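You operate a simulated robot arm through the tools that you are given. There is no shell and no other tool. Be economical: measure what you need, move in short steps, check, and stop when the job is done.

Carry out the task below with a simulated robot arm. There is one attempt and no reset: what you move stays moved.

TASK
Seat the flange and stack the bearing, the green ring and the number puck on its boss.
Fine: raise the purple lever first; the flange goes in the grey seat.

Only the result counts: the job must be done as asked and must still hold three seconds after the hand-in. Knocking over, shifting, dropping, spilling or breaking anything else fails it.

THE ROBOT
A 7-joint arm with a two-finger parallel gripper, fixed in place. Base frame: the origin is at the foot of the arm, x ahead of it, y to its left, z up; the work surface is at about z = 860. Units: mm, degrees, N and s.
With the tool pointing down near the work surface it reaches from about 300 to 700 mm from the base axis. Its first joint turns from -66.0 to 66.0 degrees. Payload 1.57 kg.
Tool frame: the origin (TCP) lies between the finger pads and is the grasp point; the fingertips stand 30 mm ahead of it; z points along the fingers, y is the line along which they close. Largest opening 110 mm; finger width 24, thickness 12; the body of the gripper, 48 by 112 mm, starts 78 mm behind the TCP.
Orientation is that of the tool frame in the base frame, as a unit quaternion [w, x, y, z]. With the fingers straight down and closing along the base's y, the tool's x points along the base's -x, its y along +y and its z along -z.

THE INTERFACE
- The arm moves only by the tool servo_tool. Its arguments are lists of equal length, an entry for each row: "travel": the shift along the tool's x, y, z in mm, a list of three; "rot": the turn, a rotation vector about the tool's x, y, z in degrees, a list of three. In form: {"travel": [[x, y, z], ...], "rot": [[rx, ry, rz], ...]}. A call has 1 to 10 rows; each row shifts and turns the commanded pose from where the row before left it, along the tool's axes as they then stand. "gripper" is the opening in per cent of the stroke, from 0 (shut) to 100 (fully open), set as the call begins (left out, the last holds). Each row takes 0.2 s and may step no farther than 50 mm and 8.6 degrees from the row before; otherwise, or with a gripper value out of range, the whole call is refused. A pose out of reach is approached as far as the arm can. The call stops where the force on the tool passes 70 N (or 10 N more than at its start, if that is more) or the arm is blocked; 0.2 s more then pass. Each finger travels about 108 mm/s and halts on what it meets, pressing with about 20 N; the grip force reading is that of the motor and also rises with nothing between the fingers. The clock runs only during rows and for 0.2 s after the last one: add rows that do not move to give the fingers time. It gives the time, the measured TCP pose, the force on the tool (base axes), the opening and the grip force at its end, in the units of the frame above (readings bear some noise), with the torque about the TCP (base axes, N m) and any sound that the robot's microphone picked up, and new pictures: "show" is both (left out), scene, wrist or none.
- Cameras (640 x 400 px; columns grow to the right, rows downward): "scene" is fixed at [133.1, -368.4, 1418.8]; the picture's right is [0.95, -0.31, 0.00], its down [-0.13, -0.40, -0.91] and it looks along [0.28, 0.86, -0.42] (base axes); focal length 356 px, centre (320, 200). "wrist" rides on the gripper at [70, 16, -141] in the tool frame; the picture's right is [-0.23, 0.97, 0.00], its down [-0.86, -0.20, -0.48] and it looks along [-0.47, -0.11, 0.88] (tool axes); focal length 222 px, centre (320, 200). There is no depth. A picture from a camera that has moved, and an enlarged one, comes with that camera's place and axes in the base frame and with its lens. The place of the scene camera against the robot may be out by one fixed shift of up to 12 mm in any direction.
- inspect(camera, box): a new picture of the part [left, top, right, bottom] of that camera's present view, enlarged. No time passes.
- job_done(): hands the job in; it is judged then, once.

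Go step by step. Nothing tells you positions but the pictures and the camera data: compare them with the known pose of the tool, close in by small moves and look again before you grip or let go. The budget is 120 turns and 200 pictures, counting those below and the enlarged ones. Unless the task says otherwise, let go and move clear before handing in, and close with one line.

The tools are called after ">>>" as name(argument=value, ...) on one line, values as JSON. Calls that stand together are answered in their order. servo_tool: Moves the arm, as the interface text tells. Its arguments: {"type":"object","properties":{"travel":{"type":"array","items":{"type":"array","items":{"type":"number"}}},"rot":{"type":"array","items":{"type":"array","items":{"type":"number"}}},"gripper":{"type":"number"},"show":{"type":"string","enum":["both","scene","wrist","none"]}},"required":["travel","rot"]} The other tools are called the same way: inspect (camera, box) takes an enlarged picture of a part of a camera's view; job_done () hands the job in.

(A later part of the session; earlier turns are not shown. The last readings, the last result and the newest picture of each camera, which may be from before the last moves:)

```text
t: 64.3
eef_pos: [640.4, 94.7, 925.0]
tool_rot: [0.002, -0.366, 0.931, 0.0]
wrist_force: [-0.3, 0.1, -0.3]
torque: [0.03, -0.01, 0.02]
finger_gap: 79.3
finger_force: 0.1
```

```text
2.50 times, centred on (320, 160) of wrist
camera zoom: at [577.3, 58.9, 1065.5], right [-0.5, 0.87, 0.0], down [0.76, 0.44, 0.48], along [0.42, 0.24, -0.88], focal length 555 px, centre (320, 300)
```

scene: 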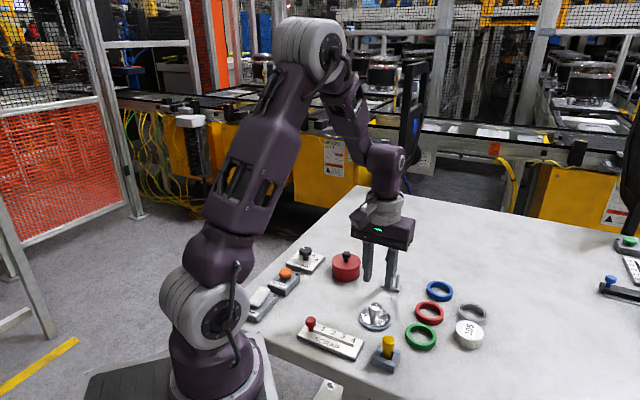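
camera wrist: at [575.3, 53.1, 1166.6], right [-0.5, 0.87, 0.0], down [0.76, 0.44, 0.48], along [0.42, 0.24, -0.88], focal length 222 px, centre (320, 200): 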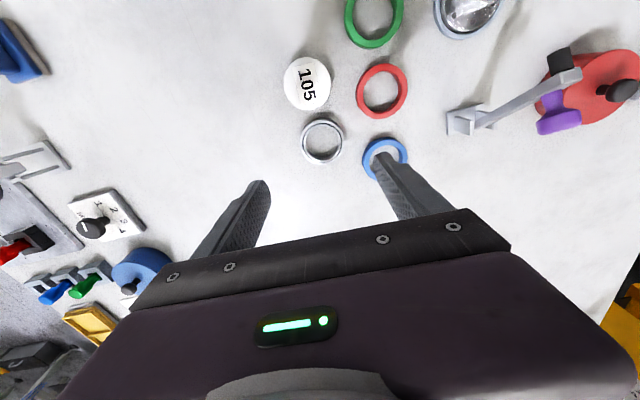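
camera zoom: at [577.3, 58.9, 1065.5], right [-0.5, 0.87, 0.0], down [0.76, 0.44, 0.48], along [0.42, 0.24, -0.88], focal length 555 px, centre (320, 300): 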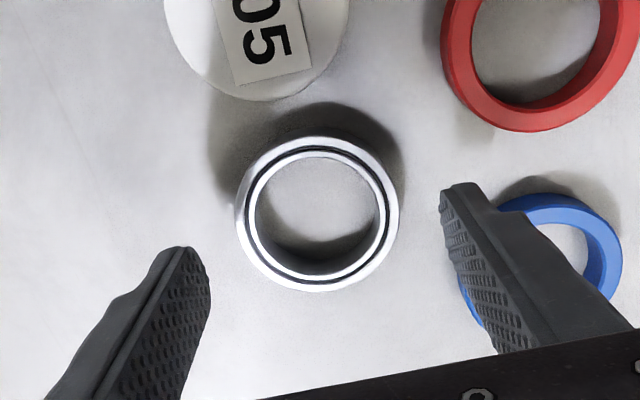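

>>> servo_tool(travel=[[2.7, -0.9, 10], [0, 0, 12], [0, 0, 8], [0, 0, 0], [0, 0, 0]], rot=[[0, 0, 0], [0, 0, 0], [0, 0, 0], [0, 0, 0], [0, 0, 0]], show="none")

>>> servo_tool(travel=[[0, 0, 0], [0, 0, 0], [0, 0, 0], [0, 0, 0], [0, 0, 0]], rot=[[0, 0, 0], [0, 0, 0], [0, 0, 0], [0, 0, 0], [0, 0, 0]], gripper=40)

>>> inspect(camera="wrist", box=[240, 110, 400, 250])

```text
t: 65.5
eef_pos: [640.0, 93.2, 894.0]
tool_rot: [0.002, -0.365, 0.931, 0.001]
wrist_force: [0.8, -0.5, -0.6]
torque: [0.0, 0.01, 0.02]
finger_gap: 79.1
finger_force: 0.1
```

```text
t: 66.8
eef_pos: [639.7, 91.6, 895.5]
tool_rot: [0.002, -0.366, 0.931, 0.0]
wrist_force: [-0.4, 0.1, 0.1]
torque: [0.03, 0.01, 0.02]
finger_gap: 59.3
finger_force: 20.1
camera wrist: at [577.5, 56.5, 1035.8], right [-0.5, 0.87, 0.0], down [0.76, 0.44, 0.48], along [0.42, 0.24, -0.88], focal length 222 px, centre (320, 200)
```

scene: 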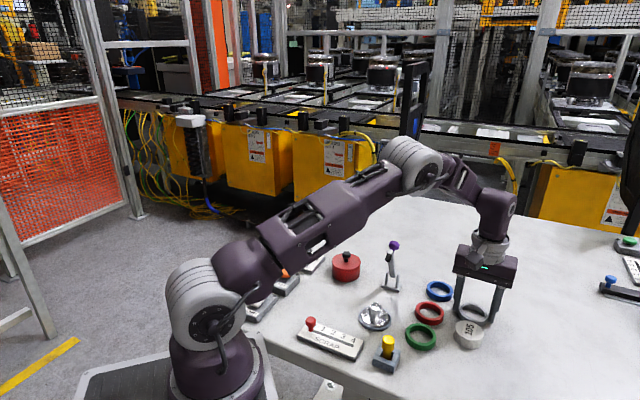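
wrist: 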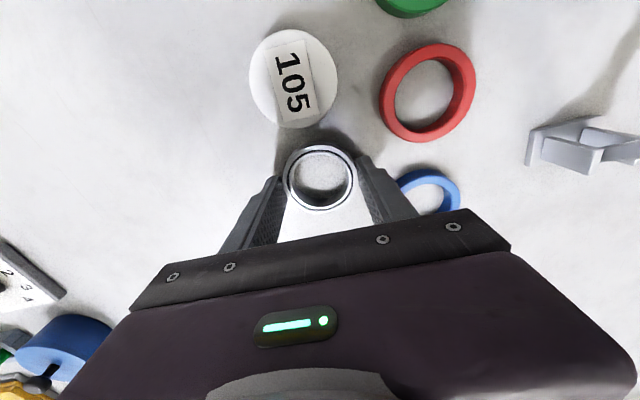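

```text
2.86 times, centred on (320, 180) of wrist
camera zoom: at [577.5, 56.5, 1035.8], right [-0.5, 0.87, 0.0], down [0.76, 0.44, 0.48], along [0.42, 0.24, -0.88], focal length 635 px, centre (320, 257)
```

zoom: 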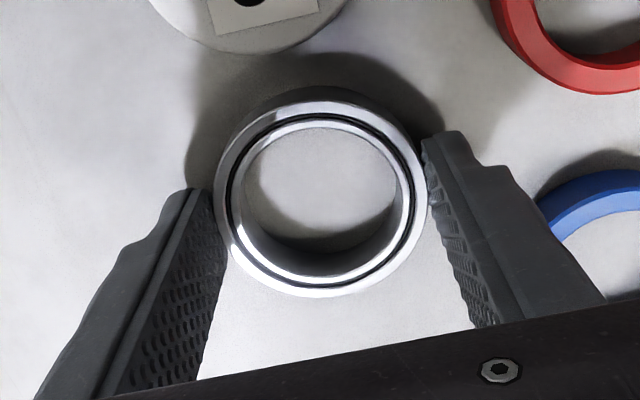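

Bearing gripped (59.3 mm). Slow lift first, then carry towards the boss.

>>> servo_tool(travel=[[0, 0, -1], [0, 0, -2], [0, 0, -4], [0, 0, -8], [0, 0, -12], [0, 0, -14], [0, 0, -12], [0, 0, -7]], rot=[[0, 0, 0], [0, 0, 0], [0, 0, 0], [0, 0, 0], [0, 0, 0], [0, 0, 0], [0, 0, 0], [0, 0, 0]], show="wrist")

```text
t: 68.5
eef_pos: [641.6, 90.7, 954.7]
tool_rot: [0.002, -0.365, 0.931, 0.001]
wrist_force: [0.5, 0.4, -1.1]
torque: [0.0, -0.01, -0.01]
finger_gap: 59.4
finger_force: 20.1
camera wrist: at [578.2, 55.5, 1096.5], right [-0.5, 0.87, 0.0], down [0.76, 0.43, 0.48], along [0.42, 0.24, -0.88], focal length 222 px, centre (320, 200)
```

wrist: 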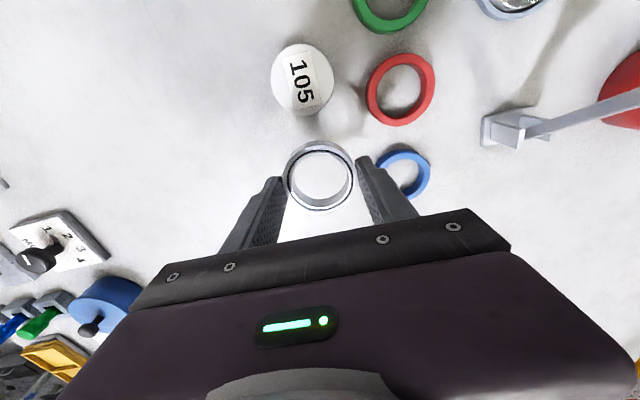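

Holding (about 1 N). Carrying it over to the boss.

>>> servo_tool(travel=[[4, 7, 0], [10, 17, 0], [14, 24, 0], [15, 26, 0], [15, 26, 0], [15, 26, 0], [14, 24, 0], [11, 18, 0], [6, 10, 0], [3, 5, 0]], rot=[[0, 0, 0], [0, 0, 0], [0, 0, 0], [0, 0, 0], [0, 0, 0], [0, 0, 0], [0, 0, 0], [0, 0, 0], [0, 0, 0], [0, 0, 0]], show="wrist")

>>> inspect(camera="wrist", box=[250, 100, 390, 240])

>>> inspect(camera="scene", box=[350, 270, 410, 330])

```text
t: 70.8
eef_pos: [436.8, 152.2, 954.0]
tool_rot: [0.002, -0.366, 0.931, 0.001]
wrist_force: [-0.2, 1.2, -1.5]
torque: [-0.01, 0.05, 0.0]
finger_gap: 59.4
finger_force: 20.2
camera wrist: at [373.7, 116.7, 1095.6], right [-0.5, 0.87, 0.0], down [0.76, 0.43, 0.48], along [0.42, 0.24, -0.88], focal length 222 px, centre (320, 200)
```

wrist: 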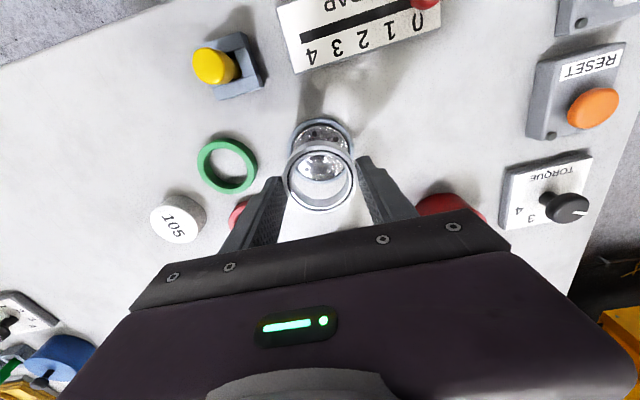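

```text
2.86 times, centred on (320, 170) of wrist
camera zoom: at [373.7, 116.7, 1095.6], right [-0.5, 0.87, 0.0], down [0.76, 0.43, 0.48], along [0.42, 0.24, -0.88], focal length 635 px, centre (320, 286)
```

zoom: 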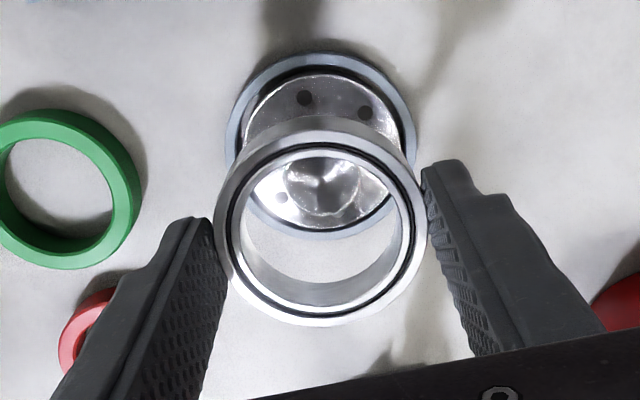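

```text
6.67 times, centred on (380, 300) of scene
camera zoom: at [133.1, -368.4, 1418.8], right [0.95, -0.31, 0.0], down [-0.13, -0.4, -0.91], along [0.28, 0.86, -0.42], focal length 2370 px, centre (-80, -467)
```

zoom: 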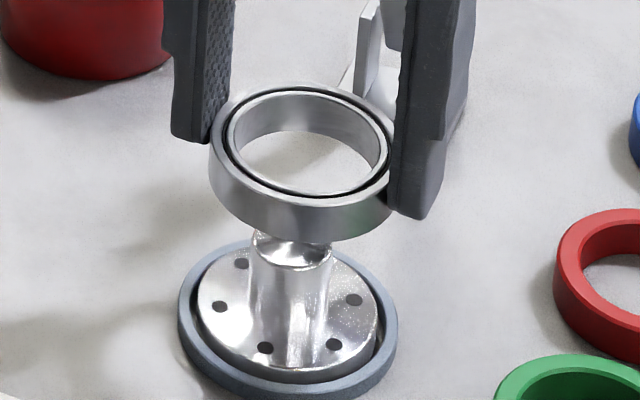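

Boss relative to bearing: about (−1.8,+0.9) in the tool frame. I correct and lower partway over the boss.

>>> servo_tool(travel=[[-1.8, 0.9, 4], [0, 0, 8], [0, 0, 10], [0, 0, 6], [0, 0, 0], [0, 0, 0]], rot=[[0, 0, 0], [0, 0, 0], [0, 0, 0], [0, 0, 0], [0, 0, 0], [0, 0, 0]], show="none")

>>> inspect(camera="wrist", box=[250, 100, 390, 240])

>>> inspect(camera="scene", box=[350, 270, 410, 330])

```text
t: 72.2
eef_pos: [436.5, 154.8, 926.5]
tool_rot: [0.001, -0.365, 0.931, 0.001]
wrist_force: [-1.1, -1.2, -0.9]
torque: [0.01, -0.03, 0.0]
finger_gap: 59.3
finger_force: 19.4
```

```text
2.86 times, centred on (320, 170) of wrist
camera zoom: at [374.9, 118.7, 1067.6], right [-0.5, 0.87, 0.0], down [0.76, 0.44, 0.48], along [0.42, 0.24, -0.88], focal length 635 px, centre (320, 286)
```

zoom: 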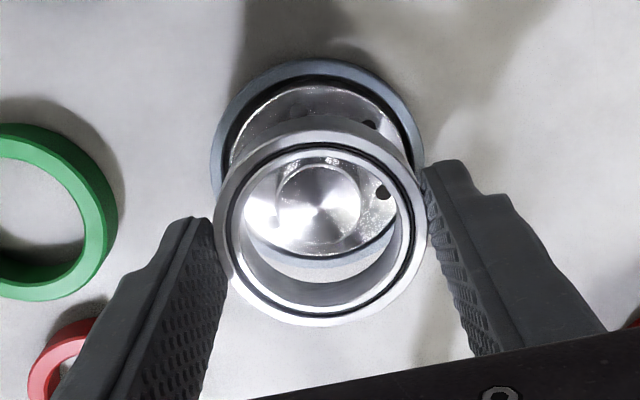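

```text
6.67 times, centred on (380, 300) of scene
camera zoom: at [133.1, -368.4, 1418.8], right [0.95, -0.31, 0.0], down [-0.13, -0.4, -0.91], along [0.28, 0.86, -0.42], focal length 2370 px, centre (-80, -467)
```

zoom: 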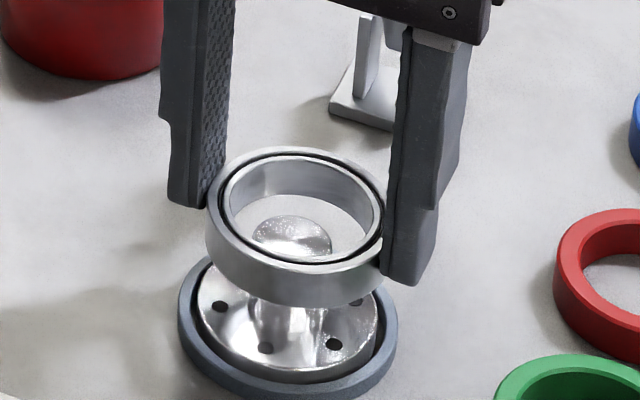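

>>> servo_tool(travel=[[2.2, -0.1, 3], [0, 0, 6], [0, 0, 6], [0, 0, 3], [0, 0, 1], [0, 0, 0]], rot=[[0, 0, 0], [0, 0, 0], [0, 0, 0], [0, 0, 0], [0, 0, 0], [0, 0, 0]], show="none")

>>> inspect(camera="wrist", box=[250, 100, 390, 240])

>>> inspect(camera="scene", box=[350, 270, 410, 330])

```text
t: 73.5
eef_pos: [436.5, 154.3, 906.7]
tool_rot: [0.001, -0.366, 0.931, 0.001]
wrist_force: [0.6, -0.1, -0.9]
torque: [-0.02, -0.01, -0.02]
finger_gap: 59.2
finger_force: 19.9
```

```text
2.86 times, centred on (320, 170) of wrist
camera zoom: at [373.7, 117.7, 1048.7], right [-0.5, 0.87, 0.0], down [0.76, 0.44, 0.48], along [0.42, 0.24, -0.88], focal length 635 px, centre (320, 286)
```

zoom: 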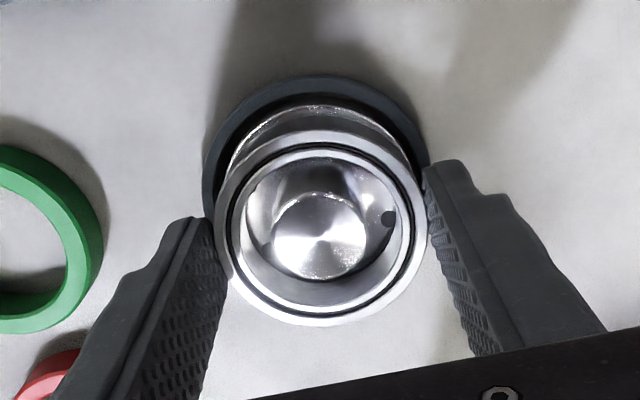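

```text
6.67 times, centred on (380, 300) of scene
camera zoom: at [133.1, -368.4, 1418.8], right [0.95, -0.31, 0.0], down [-0.13, -0.4, -0.91], along [0.28, 0.86, -0.42], focal length 2370 px, centre (-80, -467)
```

zoom: 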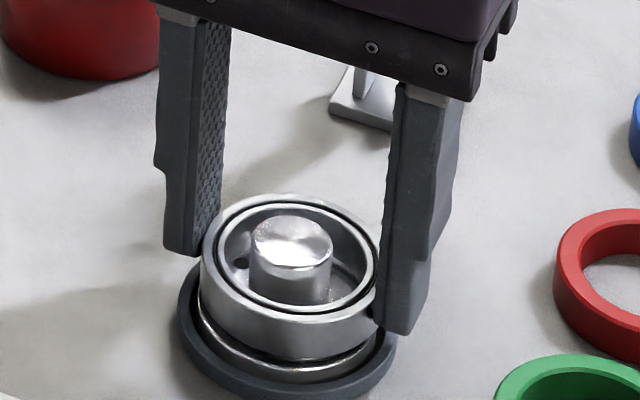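

>>> servo_tool(travel=[[0.8, -0.2, 0.5], [0, 0, 1], [0, 0, 1], [0, 0, 0]], rot=[[0, 0, 0], [0, 0, 0], [0, 0, 0], [0, 0, 0]], show="none")

>>> inspect(camera="scene", box=[360, 285, 400, 325])

```text
t: 74.5
eef_pos: [436.8, 152.6, 905.8]
tool_rot: [0.002, -0.366, 0.931, 0.001]
wrist_force: [-1.0, -0.1, -2.2]
torque: [-0.01, 0.0, 0.02]
finger_gap: 59.4
finger_force: 19.6
```

```text
10.00 times, centred on (380, 305) of scene
camera zoom: at [133.1, -368.4, 1418.8], right [0.95, -0.31, 0.0], down [-0.13, -0.4, -0.91], along [0.28, 0.86, -0.42], focal length 3555 px, centre (-280, -850)
```

zoom: 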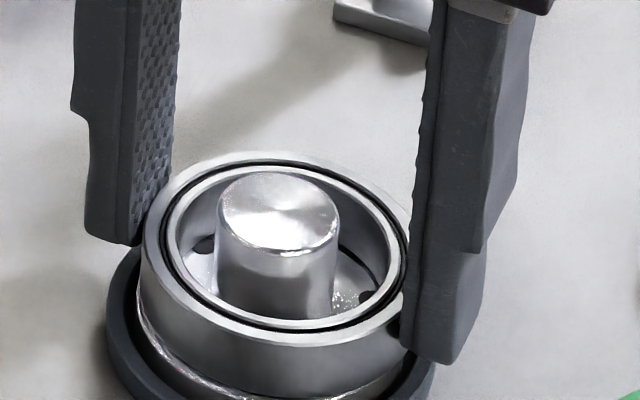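

Almost down; lowering in tiny steps until contact is felt.

>>> servo_tool(travel=[[0, 0, 0.8], [0, 0, 0.7], [0, 0, 0]], rot=[[0, 0, 0], [0, 0, 0], [0, 0, 0]], show="none")

>>> inspect(camera="scene", box=[360, 295, 400, 335])

```text
t: 75.3
eef_pos: [437.4, 153.1, 904.5]
tool_rot: [0.002, -0.365, 0.931, 0.0]
wrist_force: [3.4, 1.8, 12.3]
torque: [0.14, -0.06, -0.02]
finger_gap: 59.4
finger_force: 19.7
```

```text
10.00 times, centred on (380, 315) of scene
camera zoom: at [133.0, -368.5, 1418.8], right [0.95, -0.31, 0.0], down [-0.13, -0.4, -0.91], along [0.28, 0.86, -0.42], focal length 3555 px, centre (-280, -950)
```

zoom: 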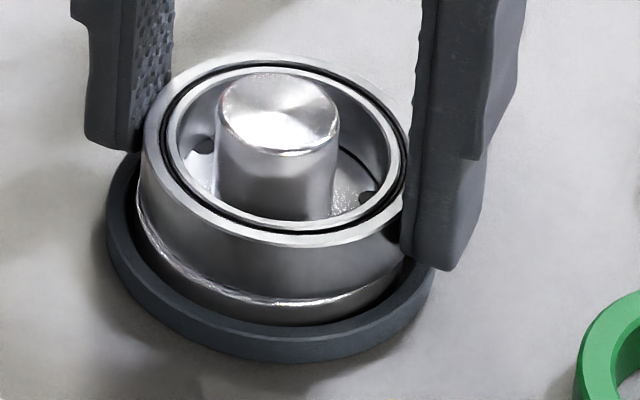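

Bearing rests on the flange, centred. Releasing and rising.

>>> servo_tool(travel=[[0, 0, 0], [0, 0, 0], [0, 0, -10], [0, 0, -30], [0, 0, -40], [0, 0, -30], [0, 0, 0], [0, 0, 0]], rot=[[0, 0, 0], [0, 0, 0], [0, 0, 0], [0, 0, 0], [0, 0, 0], [0, 0, 0], [0, 0, 0], [0, 0, 0]], gripper=68, show="wrist")

>>> inspect(camera="wrist", box=[210, 80, 370, 220])

>>> inspect(camera="scene", box=[360, 290, 400, 330])

```text
t: 77.2
eef_pos: [436.3, 153.3, 1011.3]
tool_rot: [0.001, -0.366, 0.931, 0.001]
wrist_force: [-0.4, 0.2, -0.2]
torque: [-0.01, -0.01, -0.02]
finger_gap: 75.0
finger_force: 0.0
camera wrist: at [374.0, 117.8, 1153.5], right [-0.5, 0.87, 0.0], down [0.76, 0.44, 0.48], along [0.42, 0.24, -0.88], focal length 222 px, centre (320, 200)
```

wrist: 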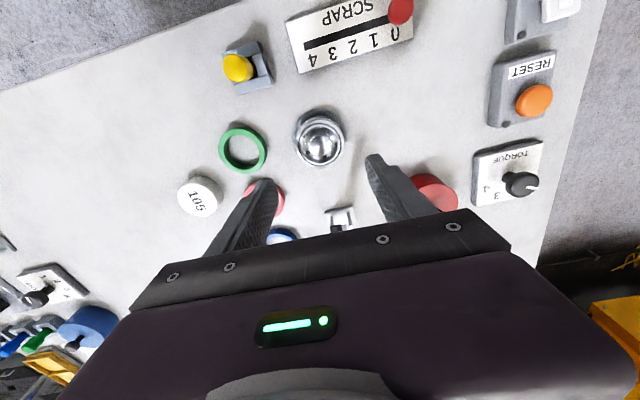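

```text
2.86 times, centred on (290, 150) of wrist
camera zoom: at [374.0, 117.8, 1153.5], right [-0.5, 0.87, 0.0], down [0.76, 0.44, 0.48], along [0.42, 0.24, -0.88], focal length 635 px, centre (406, 343)
```

zoom: 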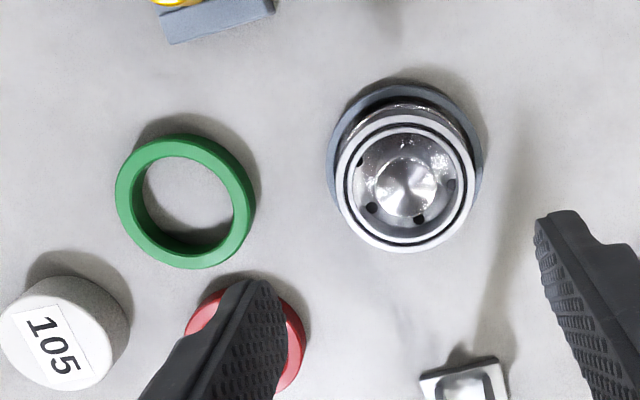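

```text
10.00 times, centred on (380, 310) of scene
camera zoom: at [133.1, -368.4, 1418.8], right [0.95, -0.31, 0.0], down [-0.13, -0.4, -0.91], along [0.28, 0.86, -0.42], focal length 3555 px, centre (-280, -900)
```

zoom: 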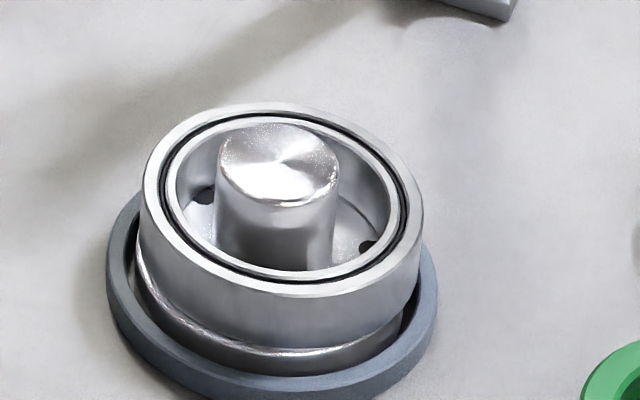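

Bearing is on the boss. The green ring is at tool offset (14,−98); I go there and part-way down.

>>> servo_tool(travel=[[4, -30, 0], [5, -35, 0], [5, -33, 0], [0, 0, 40], [0, 0, 40], [0, 0, 0], [0, 0, 0]], rot=[[0, 0, 0], [0, 0, 0], [0, 0, 0], [0, 0, 0], [0, 0, 0], [0, 0, 0], [0, 0, 0]], gripper=72, show="none")

>>> inspect(camera="wrist", box=[220, 80, 420, 240])

```text
t: 78.8
eef_pos: [490.8, 72.4, 931.9]
tool_rot: [0.001, -0.365, 0.931, 0.001]
wrist_force: [-0.3, 0.4, -0.3]
torque: [-0.03, 0.0, -0.02]
finger_gap: 79.1
finger_force: 0.1
```

```text
2.50 times, centred on (320, 160) of wrist
camera zoom: at [429.2, 36.5, 1072.8], right [-0.5, 0.87, 0.0], down [0.76, 0.44, 0.48], along [0.42, 0.24, -0.88], focal length 555 px, centre (320, 300)
```

zoom: 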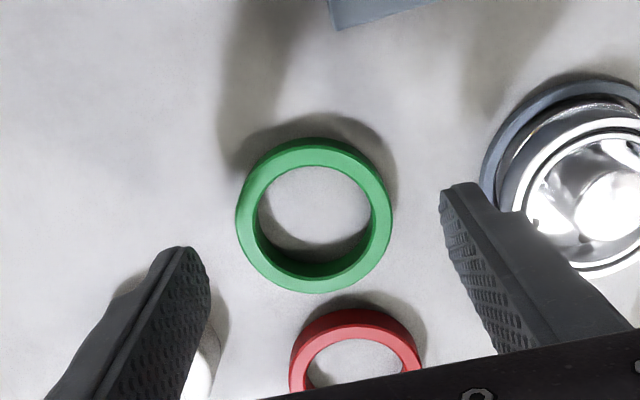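

>>> servo_tool(travel=[[0, -3.5, 8], [0, 0, 12], [0, 0, 12], [0, 0, 5], [0, 0, 0], [0, 0, 0]], rot=[[0, 0, 0], [0, 0, 0], [0, 0, 0], [0, 0, 0], [0, 0, 0], [0, 0, 0]], gripper=67, show="none")

>>> servo_tool(travel=[[0, 0, 0], [0, 0, 0], [0, 0, 0], [0, 0, 0], [0, 0, 0]], rot=[[0, 0, 0], [0, 0, 0], [0, 0, 0], [0, 0, 0], [0, 0, 0]], gripper=40, show="wrist")

>>> inspect(camera="wrist", box=[250, 100, 390, 240])

```text
t: 80.2
eef_pos: [493.4, 69.1, 894.3]
tool_rot: [0.002, -0.365, 0.931, 0.001]
wrist_force: [0.5, -0.6, 0.2]
torque: [0.0, -0.02, 0.0]
finger_gap: 73.8
finger_force: 0.1
```

```text
t: 81.3
eef_pos: [494.3, 69.5, 894.2]
tool_rot: [0.002, -0.366, 0.931, 0.001]
wrist_force: [-0.2, -0.1, 2.5]
torque: [0.07, 0.04, -0.01]
finger_gap: 58.7
finger_force: 20.1
camera wrist: at [432.2, 33.2, 1036.3], right [-0.5, 0.87, 0.0], down [0.76, 0.43, 0.48], along [0.42, 0.24, -0.88], focal length 222 px, centre (320, 200)
```

wrist: 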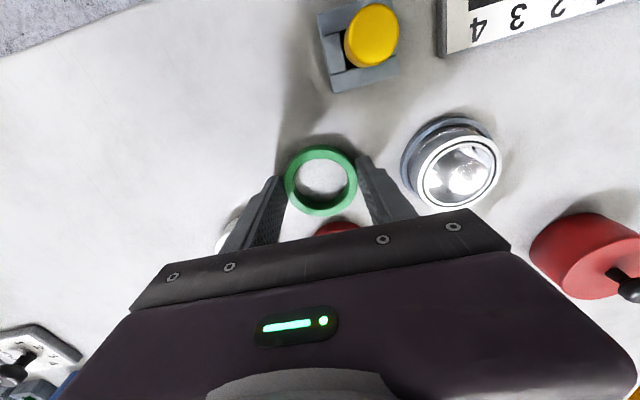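

```text
2.86 times, centred on (320, 170) of wrist
camera zoom: at [432.2, 33.2, 1036.3], right [-0.5, 0.87, 0.0], down [0.76, 0.43, 0.48], along [0.42, 0.24, -0.88], focal length 635 px, centre (320, 286)
```

zoom: 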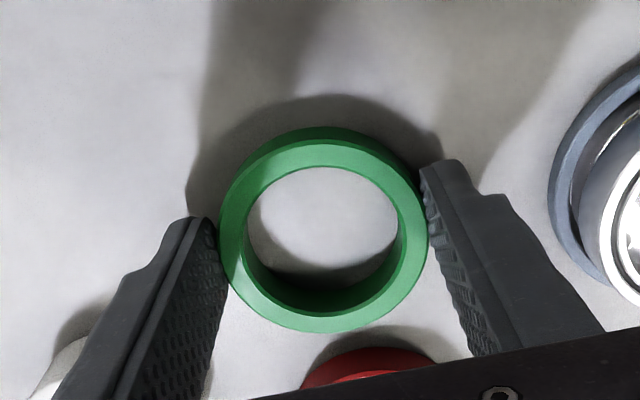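

Green ring gripped. Lifting slowly and carrying it over the boss.

>>> servo_tool(travel=[[0, 0, -1], [0, 0, -3], [0, 0, -8], [0, 0, -14], [0, 0, -16], [0, 0, -10], [0, 0, -4], [0, 0, 0]], rot=[[0, 0, 0], [0, 0, 0], [0, 0, 0], [0, 0, 0], [0, 0, 0], [0, 0, 0], [0, 0, 0], [0, 0, 0]], show="none")

>>> servo_tool(travel=[[-0.5, 5, 0], [-1, 12, 0], [-1.5, 18, 0], [-2, 20, 0], [-2, 20, 0], [-1.4, 15, 0], [-1, 8, 0], [0, 3, 0], [0, 0, 0]], rot=[[0, 0, 0], [0, 0, 0], [0, 0, 0], [0, 0, 0], [0, 0, 0], [0, 0, 0], [0, 0, 0], [0, 0, 0], [0, 0, 0]], show="none")

>>> inspect(camera="wrist", box=[250, 100, 390, 240])

>>> inspect(camera="scene", box=[350, 270, 410, 330])

```text
t: 83.2
eef_pos: [494.0, 69.7, 953.3]
tool_rot: [0.001, -0.365, 0.931, 0.002]
wrist_force: [-0.5, 0.0, -0.3]
torque: [0.0, 0.01, -0.01]
finger_gap: 58.7
finger_force: 19.8
```

```text
t: 85.2
eef_pos: [432.2, 150.5, 951.3]
tool_rot: [0.001, -0.366, 0.931, 0.001]
wrist_force: [0.3, 0.2, -0.3]
torque: [0.0, 0.03, 0.01]
finger_gap: 58.8
finger_force: 20.2
```

```text
2.86 times, centred on (320, 170) of wrist
camera zoom: at [369.7, 114.0, 1092.9], right [-0.5, 0.87, 0.0], down [0.76, 0.43, 0.48], along [0.42, 0.24, -0.88], focal length 635 px, centre (320, 286)
```

zoom: 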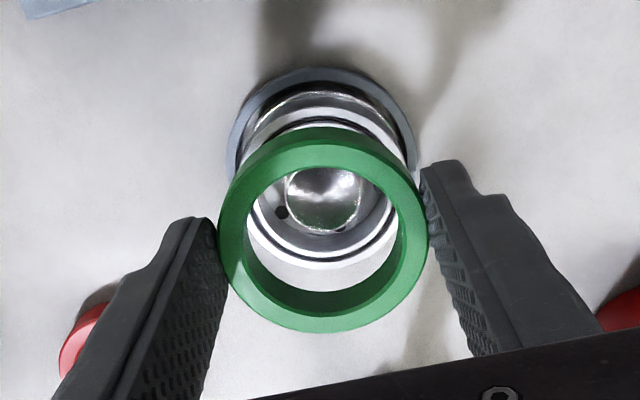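

```text
6.67 times, centred on (380, 300) of scene
camera zoom: at [133.1, -368.4, 1418.8], right [0.95, -0.31, 0.0], down [-0.13, -0.4, -0.91], along [0.28, 0.86, -0.42], focal length 2370 px, centre (-80, -467)
```

zoom: 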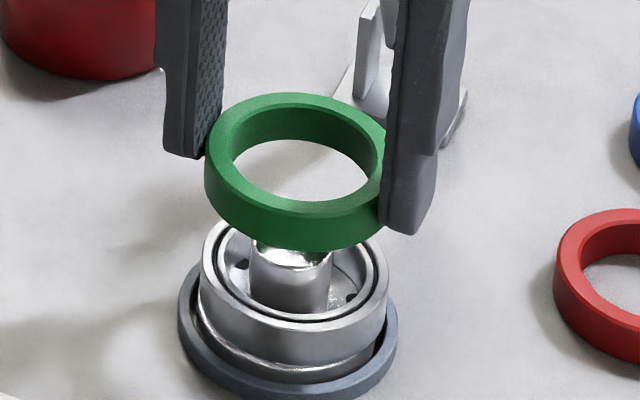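

Aligned within about 0.5 mm. Lowering over the boss.

>>> servo_tool(travel=[[-0.3, 0, 5], [0, 0, 8], [0, 0, 8], [0, 0, 5], [0, 0, 0], [0, 0, 0]], rot=[[0, 0, 0], [0, 0, 0], [0, 0, 0], [0, 0, 0], [0, 0, 0], [0, 0, 0]], show="none")

>>> inspect(camera="wrist", box=[250, 100, 390, 240])

>>> inspect(camera="scene", box=[350, 270, 410, 330])

```text
t: 86.5
eef_pos: [432.3, 149.8, 925.8]
tool_rot: [0.001, -0.366, 0.93, 0.001]
wrist_force: [0.7, 0.6, -0.9]
torque: [-0.01, 0.0, 0.02]
finger_gap: 59.1
finger_force: 19.4
```

```text
2.86 times, centred on (320, 170) of wrist
camera zoom: at [370.1, 113.8, 1067.1], right [-0.5, 0.87, 0.0], down [0.76, 0.43, 0.48], along [0.42, 0.24, -0.88], focal length 635 px, centre (320, 286)
```

zoom: 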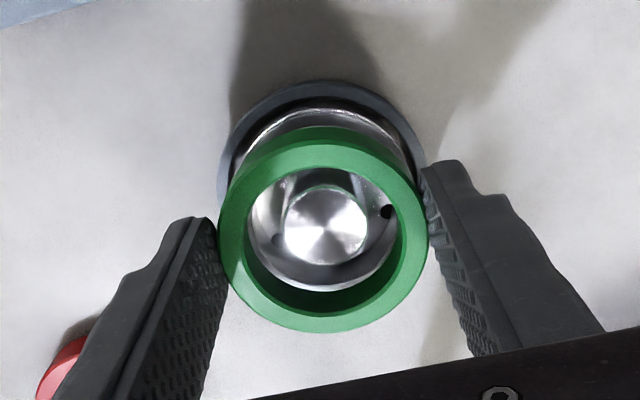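

```text
6.67 times, centred on (380, 300) of scene
camera zoom: at [133.1, -368.4, 1418.8], right [0.95, -0.31, 0.0], down [-0.13, -0.4, -0.91], along [0.28, 0.86, -0.42], focal length 2370 px, centre (-80, -467)
```

zoom: 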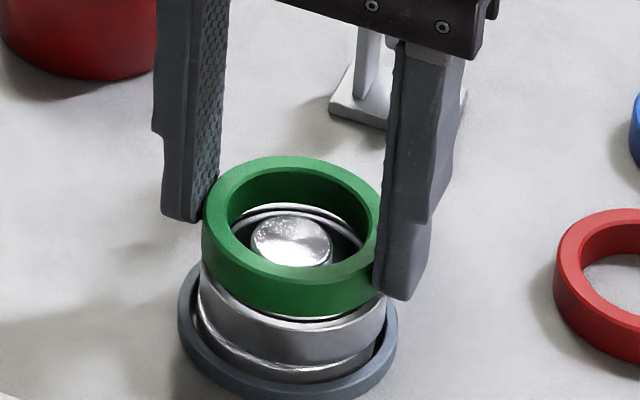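

>>> servo_tool(travel=[[0.3, 0.7, 2], [0, 0, 2], [0, 0, 1.5], [0, 0, 1], [0, 0, 0]], rot=[[0, 0, 0], [0, 0, 0], [0, 0, 0], [0, 0, 0], [0, 0, 0]], show="none")

>>> inspect(camera="scene", box=[350, 270, 410, 330])

```text
t: 87.8
eef_pos: [432.5, 150.3, 921.0]
tool_rot: [0.002, -0.366, 0.931, 0.001]
wrist_force: [-1.0, 1.3, 10.6]
torque: [0.09, 0.09, 0.02]
finger_gap: 58.7
finger_force: 19.5
```

```text
6.67 times, centred on (380, 300) of scene
camera zoom: at [132.9, -368.5, 1418.8], right [0.95, -0.31, 0.0], down [-0.13, -0.4, -0.91], along [0.28, 0.86, -0.42], focal length 2370 px, centre (-80, -467)
```

zoom: 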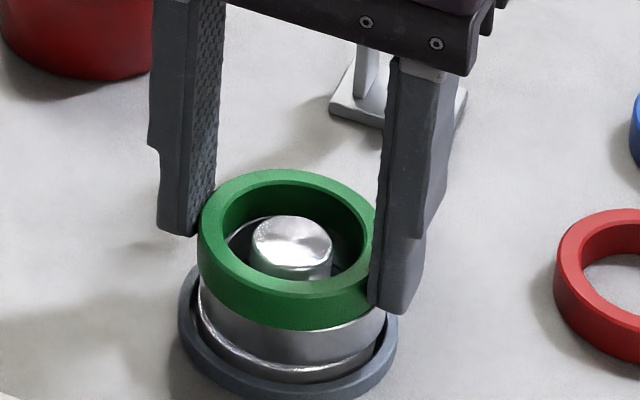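

Contact at z≈921: the ring rests on the bearing. Releasing and rising to look.

>>> servo_tool(travel=[[0, 0, 0], [0, 0, 0], [0, 0, -10], [0, 0, -30], [0, 0, -40], [0, 0, -20], [0, 0, 0], [0, 0, 0]], rot=[[0, 0, 0], [0, 0, 0], [0, 0, 0], [0, 0, 0], [0, 0, 0], [0, 0, 0], [0, 0, 0], [0, 0, 0]], gripper=68, show="wrist")

>>> inspect(camera="wrist", box=[200, 80, 360, 220])

>>> inspect(camera="scene", box=[350, 270, 410, 330])

```text
t: 89.5
eef_pos: [432.4, 148.6, 1020.9]
tool_rot: [0.001, -0.366, 0.931, 0.0]
wrist_force: [-0.7, -0.1, -0.7]
torque: [0.0, -0.03, -0.01]
finger_gap: 74.8
finger_force: 0.0
camera wrist: at [369.3, 113.1, 1162.4], right [-0.5, 0.87, 0.0], down [0.76, 0.43, 0.48], along [0.42, 0.24, -0.88], focal length 222 px, centre (320, 200)
```

wrist: 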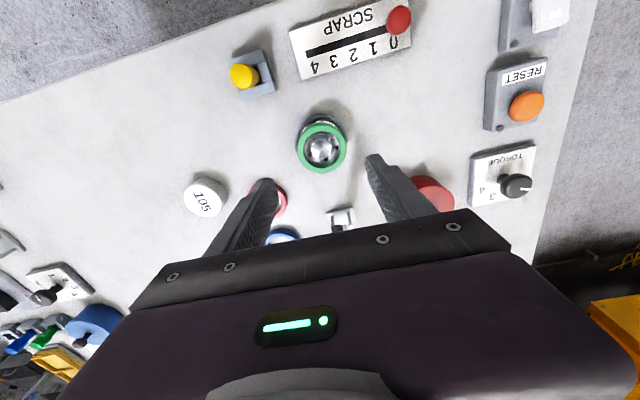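

```text
2.86 times, centred on (280, 150) of wrist
camera zoom: at [369.3, 113.1, 1162.4], right [-0.5, 0.87, 0.0], down [0.76, 0.43, 0.48], along [0.42, 0.24, -0.88], focal length 635 px, centre (434, 343)
```

zoom: 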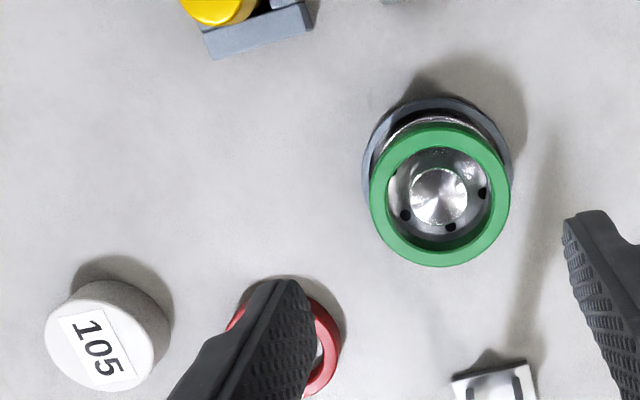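

```text
6.67 times, centred on (380, 300) of scene
camera zoom: at [133.1, -368.4, 1418.8], right [0.95, -0.31, 0.0], down [-0.13, -0.4, -0.91], along [0.28, 0.86, -0.42], focal length 2370 px, centre (-80, -467)
```

zoom: 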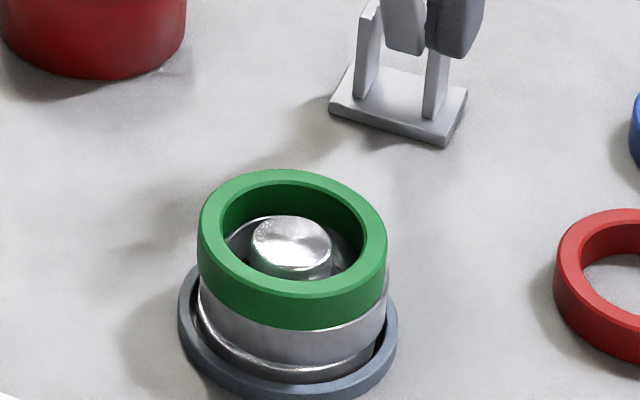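

The stack is well centred so far. Now to the puck, estimated at (585,45).

>>> servo_tool(travel=[[-9, -40, 0], [-10, -45, 0], [-11, -48, 0], [-11, -47, 0], [0, 0, 35], [0, 0, 35], [0, 0, 0], [0, 0, 0]], rot=[[0, 0, 0], [0, 0, 0], [0, 0, 0], [0, 0, 0], [0, 0, 0], [0, 0, 0], [0, 0, 0], [0, 0, 0]], gripper=68, show="none")

>>> inspect(camera="wrist", box=[220, 80, 420, 240])

>>> inspect(camera="scene", box=[410, 280, 510, 360])

```text
t: 91.3
eef_pos: [585.0, 47.8, 949.3]
tool_rot: [0.001, -0.365, 0.931, 0.0]
wrist_force: [0.9, -0.3, 0.1]
torque: [0.02, -0.04, 0.0]
finger_gap: 74.6
finger_force: 0.1
```

```text
2.50 times, centred on (320, 160) of wrist
camera zoom: at [522.0, 11.0, 1090.8], right [-0.5, 0.87, 0.0], down [0.76, 0.44, 0.48], along [0.42, 0.24, -0.88], focal length 555 px, centre (320, 300)
```

zoom: 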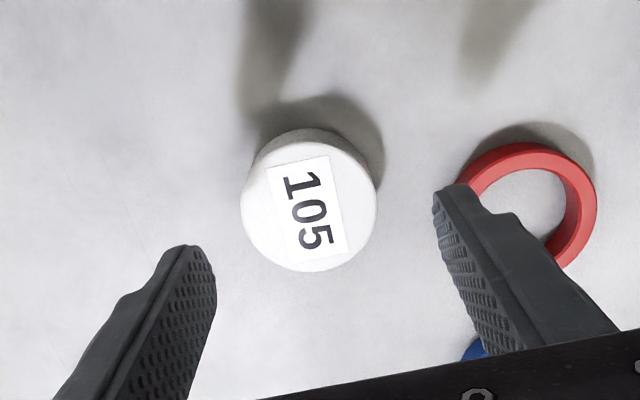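

```text
5.00 times, centred on (460, 320) of scene
camera zoom: at [133.1, -368.4, 1418.8], right [0.95, -0.31, 0.0], down [-0.13, -0.4, -0.91], along [0.28, 0.86, -0.42], focal length 1777 px, centre (-380, -400)
```

zoom: 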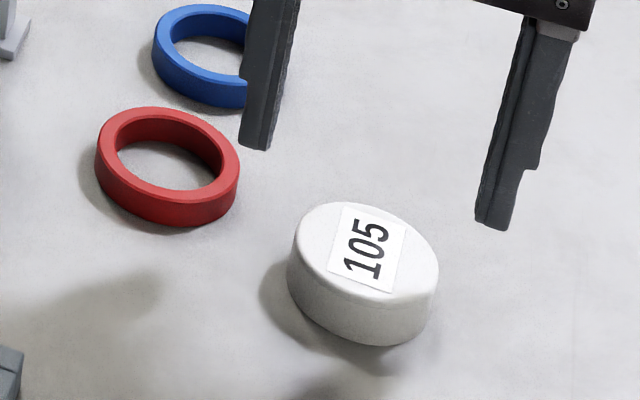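

>>> servo_tool(travel=[[0, -5.2, 10], [0, 0, 15], [0, 0, 15], [0, 0, 12], [0, 0, 0], [0, 0, 0]], rot=[[0, 0, 0], [0, 0, 0], [0, 0, 0], [0, 0, 0], [0, 0, 0], [0, 0, 0]], show="none")

>>> servo_tool(travel=[[0, 0, 0], [0, 0, 0], [0, 0, 0], [0, 0, 0], [0, 0, 0]], rot=[[0, 0, 0], [0, 0, 0], [0, 0, 0], [0, 0, 0], [0, 0, 0]], gripper=35, show="none")

>>> inspect(camera="wrist", box=[250, 100, 390, 240])

>>> inspect(camera="scene", box=[410, 280, 510, 360])

```text
t: 92.8
eef_pos: [586.6, 41.6, 898.5]
tool_rot: [0.001, -0.366, 0.931, 0.001]
wrist_force: [0.7, 0.8, -0.1]
torque: [-0.01, 0.03, 0.01]
finger_gap: 74.8
finger_force: 0.0
```

```text
t: 94.0
eef_pos: [586.8, 42.1, 897.6]
tool_rot: [0.002, -0.366, 0.931, 0.001]
wrist_force: [-0.2, -0.3, 0.5]
torque: [-0.03, -0.01, -0.02]
finger_gap: 52.8
finger_force: 20.0
```

```text
2.86 times, centred on (320, 170) of wrist
camera zoom: at [524.0, 6.5, 1039.6], right [-0.5, 0.87, 0.0], down [0.76, 0.43, 0.48], along [0.42, 0.24, -0.88], focal length 635 px, centre (320, 286)
```

zoom: 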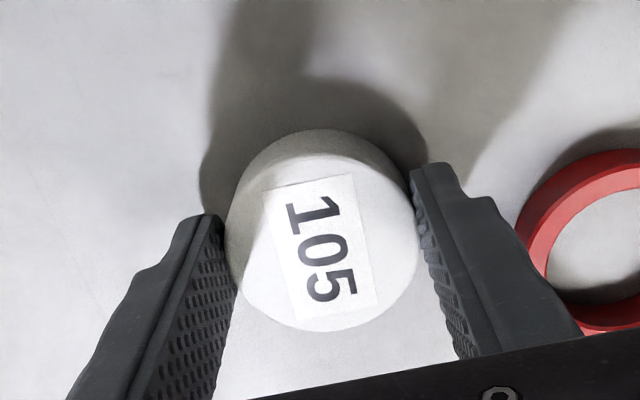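

```text
5.00 times, centred on (460, 320) of scene
camera zoom: at [133.1, -368.4, 1418.8], right [0.95, -0.31, 0.0], down [-0.13, -0.4, -0.91], along [0.28, 0.86, -0.42], focal length 1777 px, centre (-380, -400)
```

zoom: 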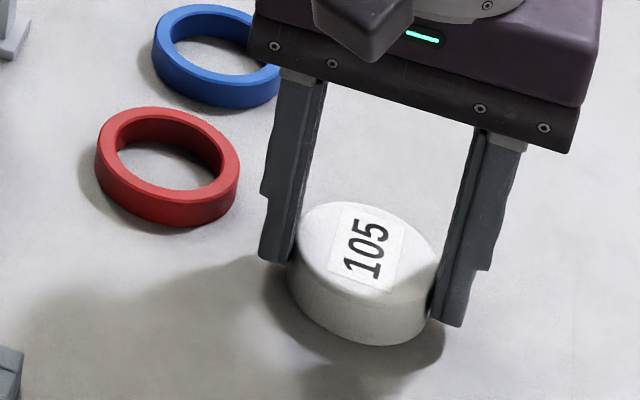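

Puck gripped. Lifting slowly and carrying it to the stack.

>>> servo_tool(travel=[[0, 0, -1], [0, 0, -3], [0, 0, -8], [0, 0, -14], [0, 0, -17], [0, 0, -12], [0, 0, -5], [0, 0, 0]], rot=[[0, 0, 0], [0, 0, 0], [0, 0, 0], [0, 0, 0], [0, 0, 0], [0, 0, 0], [0, 0, 0], [0, 0, 0]], show="none")

>>> servo_tool(travel=[[1, 6, 0], [3, 15, 0], [5, 24, 0], [6, 28, 0], [6, 28, 0], [6, 28, 0], [5, 24, 0], [4, 18, 0], [1.5, 9, 0], [0.5, 4.3, 0]], rot=[[0, 0, 0], [0, 0, 0], [0, 0, 0], [0, 0, 0], [0, 0, 0], [0, 0, 0], [0, 0, 0], [0, 0, 0], [0, 0, 0], [0, 0, 0]], show="wrist")

>>> inspect(camera="wrist", box=[250, 100, 390, 240])

>>> inspect(camera="scene", box=[350, 265, 410, 325])

```text
t: 95.8
eef_pos: [589.1, 41.6, 958.6]
tool_rot: [0.002, -0.366, 0.931, 0.001]
wrist_force: [0.4, 0.0, -0.1]
torque: [-0.02, 0.01, -0.03]
finger_gap: 52.8
finger_force: 19.9
```

```text
t: 98.0
eef_pos: [434.5, 151.0, 957.8]
tool_rot: [0.002, -0.366, 0.931, 0.0]
wrist_force: [0.0, 0.0, -0.3]
torque: [0.02, 0.0, 0.02]
finger_gap: 52.9
finger_force: 19.9
camera wrist: at [372.2, 115.2, 1098.3], right [-0.5, 0.87, 0.0], down [0.76, 0.43, 0.48], along [0.42, 0.24, -0.88], focal length 222 px, centre (320, 200)
```

wrist: 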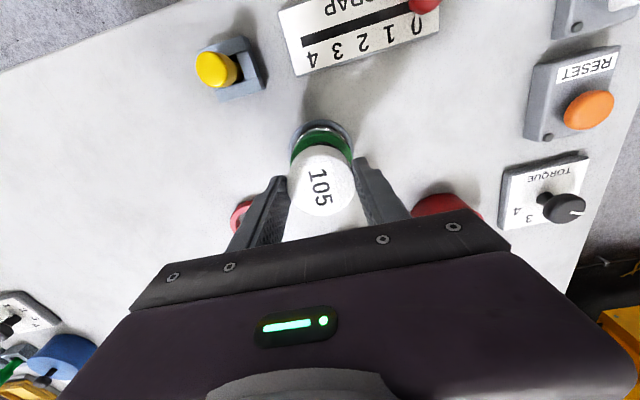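

```text
2.86 times, centred on (320, 170) of wrist
camera zoom: at [372.2, 115.2, 1098.3], right [-0.5, 0.87, 0.0], down [0.76, 0.43, 0.48], along [0.42, 0.24, -0.88], focal length 635 px, centre (320, 286)
```

zoom: 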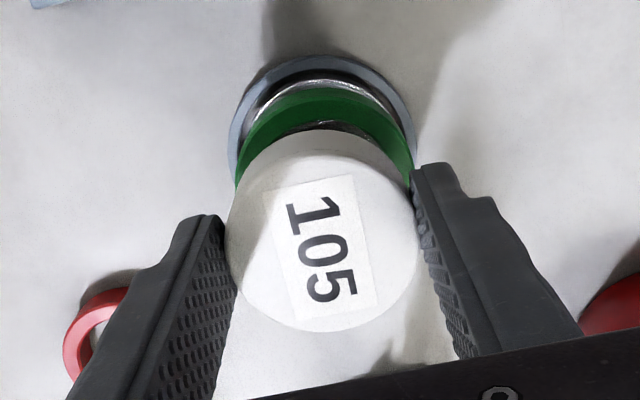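

```text
6.67 times, centred on (380, 295) of scene
camera zoom: at [133.1, -368.4, 1418.8], right [0.95, -0.31, 0.0], down [-0.13, -0.4, -0.91], along [0.28, 0.86, -0.42], focal length 2370 px, centre (-80, -433)
```

zoom: 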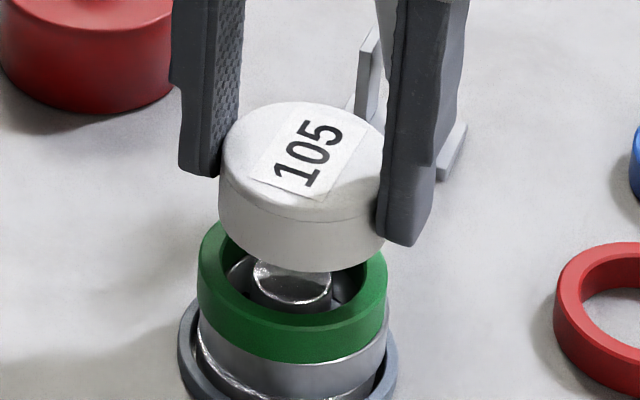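

Aligned within a millimetre. Small correction, then lowering.

>>> servo_tool(travel=[[0.7, 0.4, 3], [0, 0, 4], [0, 0, 3], [0, 0, 2], [0, 0, 0]], rot=[[0, 0, 0], [0, 0, 0], [0, 0, 0], [0, 0, 0], [0, 0, 0]], show="none")

>>> inspect(camera="scene", box=[350, 265, 410, 325])

>>> inspect(camera="wrist", box=[250, 100, 390, 240])

```text
t: 99.2
eef_pos: [435.8, 149.5, 944.3]
tool_rot: [0.001, -0.366, 0.931, 0.0]
wrist_force: [0.1, 0.4, -0.3]
torque: [0.01, 0.0, 0.0]
finger_gap: 52.9
finger_force: 19.4
```

```text
6.67 times, centred on (380, 295) of scene
camera zoom: at [133.1, -368.4, 1418.8], right [0.95, -0.31, 0.0], down [-0.13, -0.4, -0.91], along [0.28, 0.86, -0.42], focal length 2370 px, centre (-80, -433)
```

zoom: 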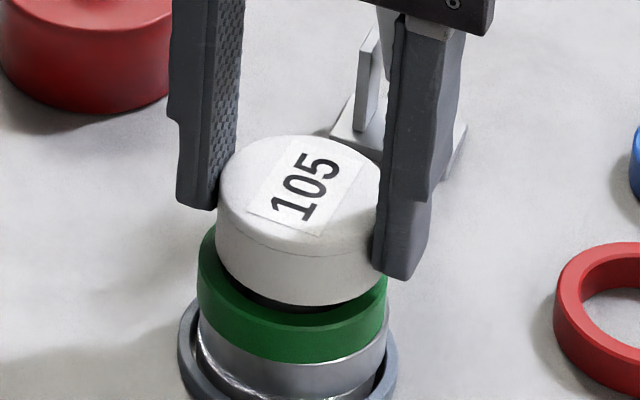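

```text
2.86 times, centred on (320, 170) of wrist
camera zoom: at [371.9, 114.6, 1085.8], right [-0.5, 0.87, 0.0], down [0.76, 0.44, 0.48], along [0.42, 0.24, -0.88], focal length 635 px, centre (320, 286)
```

zoom: 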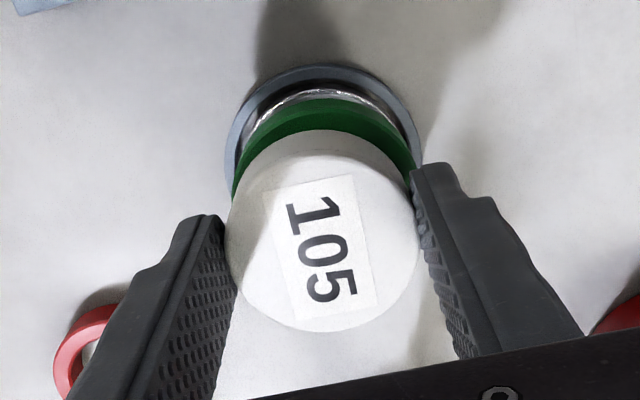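

>>> servo_tool(travel=[[0.4, 0.4, 1], [0, 0, 1], [0, 0, 1], [0, 0, 1], [0, 0, 0]], rot=[[0, 0, 0], [0, 0, 0], [0, 0, 0], [0, 0, 0], [0, 0, 0]], show="none")

>>> inspect(camera="scene", box=[350, 265, 410, 325])

```text
t: 100.3
eef_pos: [433.3, 151.9, 941.9]
tool_rot: [0.002, -0.366, 0.931, 0.001]
wrist_force: [0.8, -0.7, -0.9]
torque: [-0.03, 0.0, 0.0]
finger_gap: 52.8
finger_force: 20.1
```

```text
6.67 times, centred on (380, 295) of scene
camera zoom: at [133.1, -368.4, 1418.8], right [0.95, -0.31, 0.0], down [-0.13, -0.4, -0.91], along [0.28, 0.86, -0.42], focal length 2370 px, centre (-80, -433)
```

zoom: 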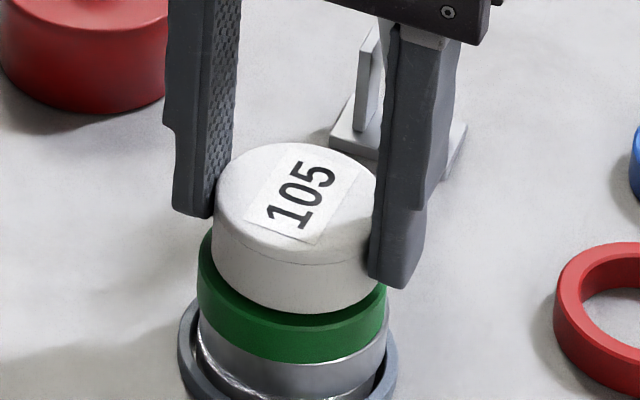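

>>> servo_tool(travel=[[0, -0.4, 1], [0, 0, 1], [0, 0, 0.8], [0, 0, 0]], rot=[[0, 0, 0], [0, 0, 0], [0, 0, 0], [0, 0, 0]], show="none")

>>> inspect(camera="scene", box=[350, 265, 410, 325])

```text
t: 101.3
eef_pos: [434.4, 151.2, 939.6]
tool_rot: [0.002, -0.366, 0.931, 0.0]
wrist_force: [0.1, 0.3, -0.1]
torque: [-0.02, -0.03, 0.02]
finger_gap: 52.9
finger_force: 19.7
```

```text
6.67 times, centred on (380, 295) of scene
camera zoom: at [133.1, -368.4, 1418.8], right [0.95, -0.31, 0.0], down [-0.13, -0.4, -0.91], along [0.28, 0.86, -0.42], focal length 2370 px, centre (-80, -433)
```

zoom: 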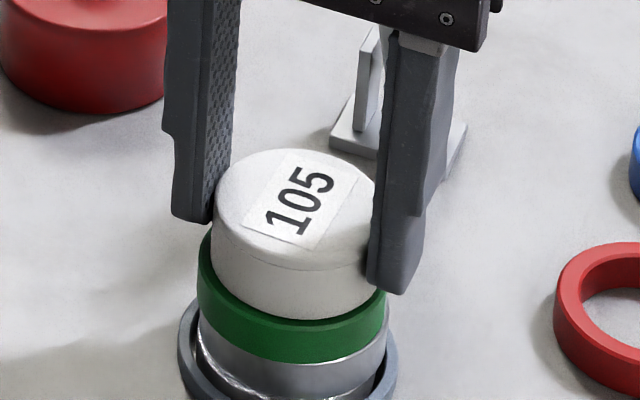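

>>> servo_tool(travel=[[0, 0, 0.8], [0, 0, 0.8], [0, 0, 0]], rot=[[0, 0, 0], [0, 0, 0], [0, 0, 0]], show="none")

```text
t: 102.2
eef_pos: [434.4, 152.2, 936.9]
tool_rot: [0.002, -0.365, 0.931, 0.001]
wrist_force: [-3.0, 2.1, 16.8]
torque: [0.14, 0.09, 0.01]
finger_gap: 52.7
finger_force: 20.4
```

Contact felt. A look before letting go.

>>> inspect(camera="scene", box=[355, 275, 405, 325])

>>> inspect(camera="wrist", box=[250, 100, 390, 240])

```text
8.00 times, centred on (380, 300) of scene
camera zoom: at [132.8, -368.4, 1418.8], right [0.95, -0.31, 0.0], down [-0.13, -0.4, -0.91], along [0.28, 0.86, -0.42], focal length 2844 px, centre (-160, -600)
```

zoom: 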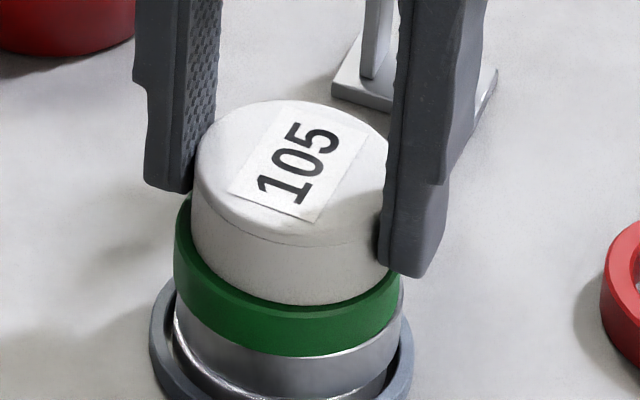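

```text
2.86 times, centred on (320, 170) of wrist
camera zoom: at [371.1, 114.9, 1078.5], right [-0.5, 0.87, 0.0], down [0.76, 0.43, 0.48], along [0.42, 0.24, -0.88], focal length 635 px, centre (320, 286)
```

zoom: 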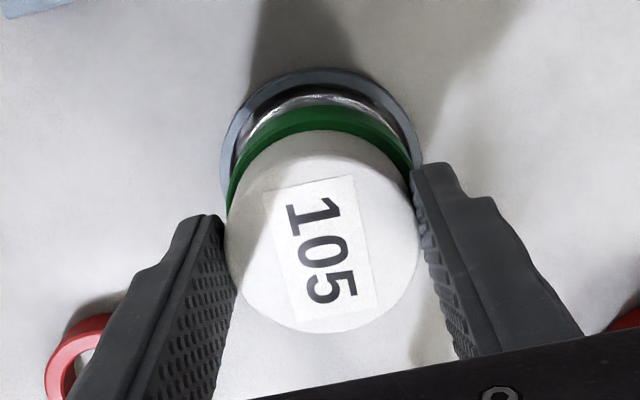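

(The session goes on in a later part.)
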